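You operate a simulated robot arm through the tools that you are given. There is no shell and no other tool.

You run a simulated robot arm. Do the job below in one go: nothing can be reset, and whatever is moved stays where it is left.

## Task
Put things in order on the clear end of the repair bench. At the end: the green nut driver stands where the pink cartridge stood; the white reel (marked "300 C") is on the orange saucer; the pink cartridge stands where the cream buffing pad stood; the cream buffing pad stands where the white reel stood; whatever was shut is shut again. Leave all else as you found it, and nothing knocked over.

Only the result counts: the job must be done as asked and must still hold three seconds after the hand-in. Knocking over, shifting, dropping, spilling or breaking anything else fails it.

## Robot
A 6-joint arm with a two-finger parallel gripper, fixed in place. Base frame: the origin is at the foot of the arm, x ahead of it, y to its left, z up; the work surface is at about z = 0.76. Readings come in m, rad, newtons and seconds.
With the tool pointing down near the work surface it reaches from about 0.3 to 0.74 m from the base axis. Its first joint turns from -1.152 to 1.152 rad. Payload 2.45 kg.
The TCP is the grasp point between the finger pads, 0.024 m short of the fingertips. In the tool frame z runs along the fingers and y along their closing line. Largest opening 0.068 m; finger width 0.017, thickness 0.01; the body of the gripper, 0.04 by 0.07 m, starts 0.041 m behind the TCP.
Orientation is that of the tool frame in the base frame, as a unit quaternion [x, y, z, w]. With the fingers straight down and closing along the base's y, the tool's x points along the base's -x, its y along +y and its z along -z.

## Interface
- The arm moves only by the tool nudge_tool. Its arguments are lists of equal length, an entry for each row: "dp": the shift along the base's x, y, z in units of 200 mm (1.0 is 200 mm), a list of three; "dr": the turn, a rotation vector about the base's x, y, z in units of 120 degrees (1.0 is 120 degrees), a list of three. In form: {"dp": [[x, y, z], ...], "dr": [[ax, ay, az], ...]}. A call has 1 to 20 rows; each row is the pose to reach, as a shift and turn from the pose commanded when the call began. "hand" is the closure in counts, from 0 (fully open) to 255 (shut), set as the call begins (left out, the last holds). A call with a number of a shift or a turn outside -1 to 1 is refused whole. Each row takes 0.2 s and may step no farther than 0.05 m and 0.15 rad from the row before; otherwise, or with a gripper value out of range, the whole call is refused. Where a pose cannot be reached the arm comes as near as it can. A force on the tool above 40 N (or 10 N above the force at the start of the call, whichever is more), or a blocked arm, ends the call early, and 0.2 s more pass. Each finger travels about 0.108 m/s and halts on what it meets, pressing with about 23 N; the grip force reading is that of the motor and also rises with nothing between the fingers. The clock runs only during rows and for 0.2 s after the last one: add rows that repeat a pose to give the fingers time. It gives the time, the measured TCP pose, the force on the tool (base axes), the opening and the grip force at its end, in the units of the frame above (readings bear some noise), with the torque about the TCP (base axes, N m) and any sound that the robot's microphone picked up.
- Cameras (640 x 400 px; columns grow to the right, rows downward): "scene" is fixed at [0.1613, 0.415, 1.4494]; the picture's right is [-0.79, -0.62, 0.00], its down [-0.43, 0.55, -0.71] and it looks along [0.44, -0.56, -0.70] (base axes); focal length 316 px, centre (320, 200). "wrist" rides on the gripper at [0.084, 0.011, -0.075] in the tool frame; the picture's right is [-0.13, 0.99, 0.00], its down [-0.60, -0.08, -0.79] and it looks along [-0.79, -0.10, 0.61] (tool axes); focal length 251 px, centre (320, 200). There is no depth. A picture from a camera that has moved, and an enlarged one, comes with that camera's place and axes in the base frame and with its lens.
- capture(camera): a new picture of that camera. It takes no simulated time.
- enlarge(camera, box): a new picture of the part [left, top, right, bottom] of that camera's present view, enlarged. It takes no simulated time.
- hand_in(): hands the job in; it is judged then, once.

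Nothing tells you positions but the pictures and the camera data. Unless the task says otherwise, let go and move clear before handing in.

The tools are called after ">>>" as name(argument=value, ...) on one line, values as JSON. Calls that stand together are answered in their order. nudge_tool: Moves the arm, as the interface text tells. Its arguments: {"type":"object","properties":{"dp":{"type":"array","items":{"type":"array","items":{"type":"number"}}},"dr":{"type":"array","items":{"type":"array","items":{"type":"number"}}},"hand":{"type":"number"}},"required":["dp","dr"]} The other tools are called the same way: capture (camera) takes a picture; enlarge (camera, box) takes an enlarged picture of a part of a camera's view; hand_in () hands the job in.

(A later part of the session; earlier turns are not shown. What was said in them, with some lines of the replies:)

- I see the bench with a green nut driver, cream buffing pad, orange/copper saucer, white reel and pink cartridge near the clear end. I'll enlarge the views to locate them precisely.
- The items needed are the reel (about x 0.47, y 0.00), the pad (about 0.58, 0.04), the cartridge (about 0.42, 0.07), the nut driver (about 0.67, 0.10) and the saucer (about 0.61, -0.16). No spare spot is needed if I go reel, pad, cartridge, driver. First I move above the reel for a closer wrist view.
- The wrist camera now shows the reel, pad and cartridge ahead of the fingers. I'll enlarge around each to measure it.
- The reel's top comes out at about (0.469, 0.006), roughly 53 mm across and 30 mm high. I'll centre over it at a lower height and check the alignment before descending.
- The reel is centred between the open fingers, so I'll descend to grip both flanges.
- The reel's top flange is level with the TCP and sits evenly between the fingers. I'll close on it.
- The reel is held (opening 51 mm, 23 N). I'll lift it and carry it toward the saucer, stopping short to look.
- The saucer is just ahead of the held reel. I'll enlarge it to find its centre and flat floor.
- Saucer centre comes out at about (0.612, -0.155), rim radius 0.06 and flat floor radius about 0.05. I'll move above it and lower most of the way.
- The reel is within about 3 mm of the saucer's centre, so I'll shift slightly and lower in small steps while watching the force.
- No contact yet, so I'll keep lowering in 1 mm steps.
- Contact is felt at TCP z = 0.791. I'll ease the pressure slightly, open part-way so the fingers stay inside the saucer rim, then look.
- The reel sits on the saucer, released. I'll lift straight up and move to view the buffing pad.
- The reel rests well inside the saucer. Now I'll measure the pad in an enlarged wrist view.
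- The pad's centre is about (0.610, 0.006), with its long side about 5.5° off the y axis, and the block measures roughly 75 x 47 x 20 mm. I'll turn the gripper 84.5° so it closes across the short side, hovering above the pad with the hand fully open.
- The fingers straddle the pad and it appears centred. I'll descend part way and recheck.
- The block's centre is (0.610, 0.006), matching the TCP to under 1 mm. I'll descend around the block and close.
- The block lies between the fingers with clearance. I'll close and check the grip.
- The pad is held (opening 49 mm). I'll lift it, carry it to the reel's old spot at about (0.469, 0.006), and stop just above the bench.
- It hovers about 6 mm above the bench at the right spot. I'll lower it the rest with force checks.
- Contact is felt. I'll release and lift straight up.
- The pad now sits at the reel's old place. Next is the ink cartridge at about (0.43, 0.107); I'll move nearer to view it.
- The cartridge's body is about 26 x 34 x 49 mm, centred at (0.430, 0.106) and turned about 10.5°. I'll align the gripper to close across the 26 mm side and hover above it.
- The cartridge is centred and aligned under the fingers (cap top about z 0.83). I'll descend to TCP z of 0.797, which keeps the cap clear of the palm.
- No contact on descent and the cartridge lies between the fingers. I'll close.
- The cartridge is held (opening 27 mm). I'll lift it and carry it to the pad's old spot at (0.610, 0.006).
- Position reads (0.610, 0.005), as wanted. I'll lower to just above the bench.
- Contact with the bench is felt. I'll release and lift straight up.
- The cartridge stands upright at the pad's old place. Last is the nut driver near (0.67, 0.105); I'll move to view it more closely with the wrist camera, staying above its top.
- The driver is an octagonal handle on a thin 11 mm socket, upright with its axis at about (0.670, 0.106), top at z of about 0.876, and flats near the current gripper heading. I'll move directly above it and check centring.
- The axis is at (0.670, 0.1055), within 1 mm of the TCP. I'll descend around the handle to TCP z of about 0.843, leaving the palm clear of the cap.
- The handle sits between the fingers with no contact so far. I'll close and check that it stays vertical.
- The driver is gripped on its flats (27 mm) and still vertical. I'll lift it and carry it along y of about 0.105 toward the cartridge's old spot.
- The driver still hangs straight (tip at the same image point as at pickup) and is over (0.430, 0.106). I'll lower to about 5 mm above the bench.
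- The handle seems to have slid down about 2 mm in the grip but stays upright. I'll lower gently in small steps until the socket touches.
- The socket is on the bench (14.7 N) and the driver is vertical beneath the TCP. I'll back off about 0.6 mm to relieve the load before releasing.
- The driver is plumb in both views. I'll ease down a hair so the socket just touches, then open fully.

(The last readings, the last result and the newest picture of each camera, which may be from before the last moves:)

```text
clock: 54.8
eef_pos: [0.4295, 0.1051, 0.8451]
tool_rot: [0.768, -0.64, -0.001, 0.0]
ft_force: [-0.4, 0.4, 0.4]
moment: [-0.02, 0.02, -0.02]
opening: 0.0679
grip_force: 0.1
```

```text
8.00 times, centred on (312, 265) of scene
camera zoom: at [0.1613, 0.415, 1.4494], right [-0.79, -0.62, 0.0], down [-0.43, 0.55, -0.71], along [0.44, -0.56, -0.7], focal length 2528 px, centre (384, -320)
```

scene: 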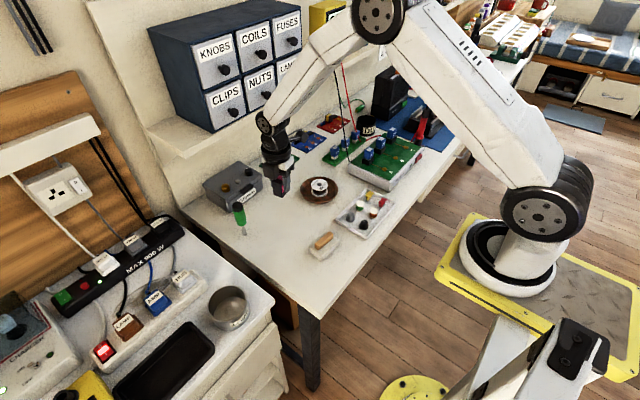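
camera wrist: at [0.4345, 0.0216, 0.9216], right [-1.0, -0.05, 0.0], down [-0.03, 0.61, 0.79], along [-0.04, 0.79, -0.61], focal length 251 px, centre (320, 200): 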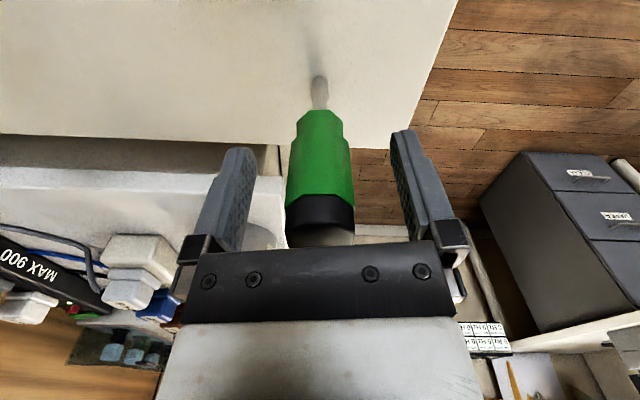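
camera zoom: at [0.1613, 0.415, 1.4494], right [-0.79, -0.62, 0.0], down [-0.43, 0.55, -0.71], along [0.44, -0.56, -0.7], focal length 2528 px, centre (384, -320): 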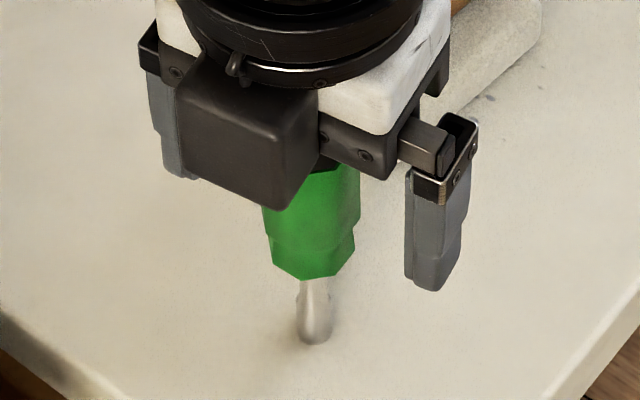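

The driver stands freely with the fingers open. I'll lift straight up well clear and check everything.

>>> nudge_tool(dp=[[0, 0, 0.05], [0, 0, 0.15], [0, 0, 0.3], [0, 0, 0.45], [0, 0, 0.6], [0, 0, 0.8], [0, 0, 0.8]], dr=[[0, 0, 0], [0, 0, 0], [0, 0, 0], [0, 0, 0], [0, 0, 0], [0, 0, 0], [0, 0, 0]])

>>> nudge_tool(dp=[[0.0, -0.2, 0.1], [0.0, -0.4, 0.15], [0.0, -0.6, 0.2], [0.0, -0.8, 0.2], [0.0, -0.9, 0.2], [0.0, -0.9, 0.2]], dr=[[0, 0, 0], [0, 0, 0], [0, 0, 0], [0, 0, 0], [0, 0, 0], [0, 0, 0]])

>>> capture(camera="wrist")

>>> capture(camera="scene")

>>> enlarge(camera="scene", box=[200, 150, 400, 300])

```text
clock: 56.4
eef_pos: [0.4314, 0.1062, 1.0082]
tool_rot: [0.769, -0.64, 0.0, -0.001]
ft_force: [0.7, 0.0, 0.8]
moment: [-0.02, 0.03, 0.01]
opening: 0.0683
grip_force: 0.0
```

```text
clock: 57.8
eef_pos: [0.4298, -0.0739, 1.0461]
tool_rot: [0.769, -0.64, 0.0, -0.001]
ft_force: [-0.4, -0.5, -0.9]
moment: [-0.02, 0.0, -0.02]
opening: 0.0681
grip_force: 0.0
```

```text
taken
camera wrist: at [0.4347, -0.1587, 1.1211], right [-1.0, -0.05, 0.0], down [-0.03, 0.61, 0.79], along [-0.04, 0.79, -0.61], focal length 251 px, centre (320, 200)
```

wrist: 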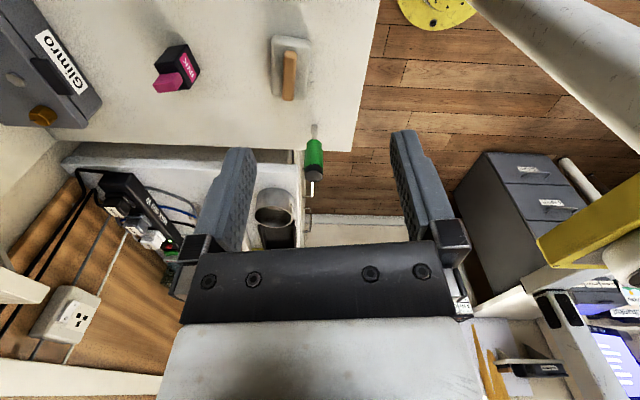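

```text
taken
```

scene: 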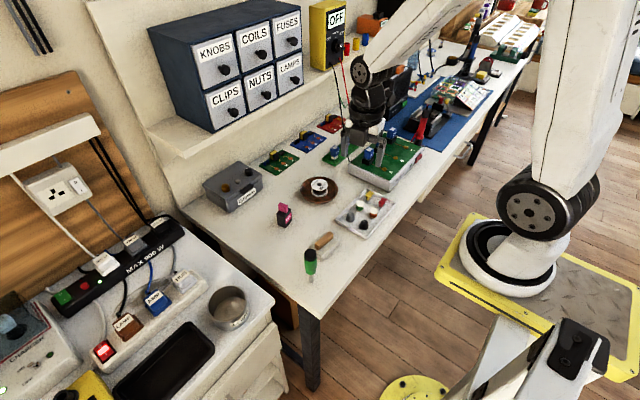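

```text
2.67 times, centred on (300, 225) of scene
camera zoom: at [0.1613, 0.4149, 1.4494], right [-0.79, -0.62, 0.0], down [-0.43, 0.55, -0.71], along [0.44, -0.56, -0.7], focal length 843 px, centre (373, 133)
```

zoom: 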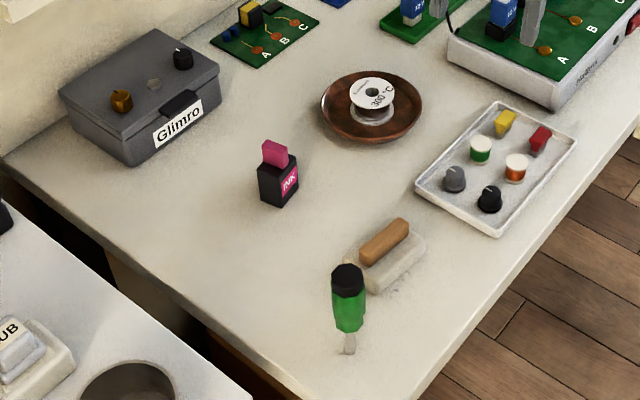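

All four items are where the task wants them. The reel is on the saucer, the pad is at the reel's spot, the cartridge is at the pad's spot, and the nut driver stands at the cartridge's spot. The Glimro box and the drawers look shut and untouched, and the arm is clear, so I'm handing in.

>>> hand_in()

```text
The job is handed in.
```

The job is handed in, and I haven't seen the verdict. The last pictures before hand-in showed everything where you asked:

- **White reel ("300 C"):** resting on the flat floor of the orange saucer, which did not visibly move.
- **Cream buffing pad:** where the reel stood, within about 2 mm by my measurements.
- **Pink cartridge:** upright where the pad stood.
- **Green nut driver:** standing on its thin tip where the cartridge stood. It slid down about 2 mm in the grip while being carried, but stayed vertical and was standing by itself about 3 seconds after I let go.
- **Shut things:** I opened nothing; the Glimro box and the drawers look as they did at the start.

Nothing was knocked over, and the arm was moved clear before hand-in.
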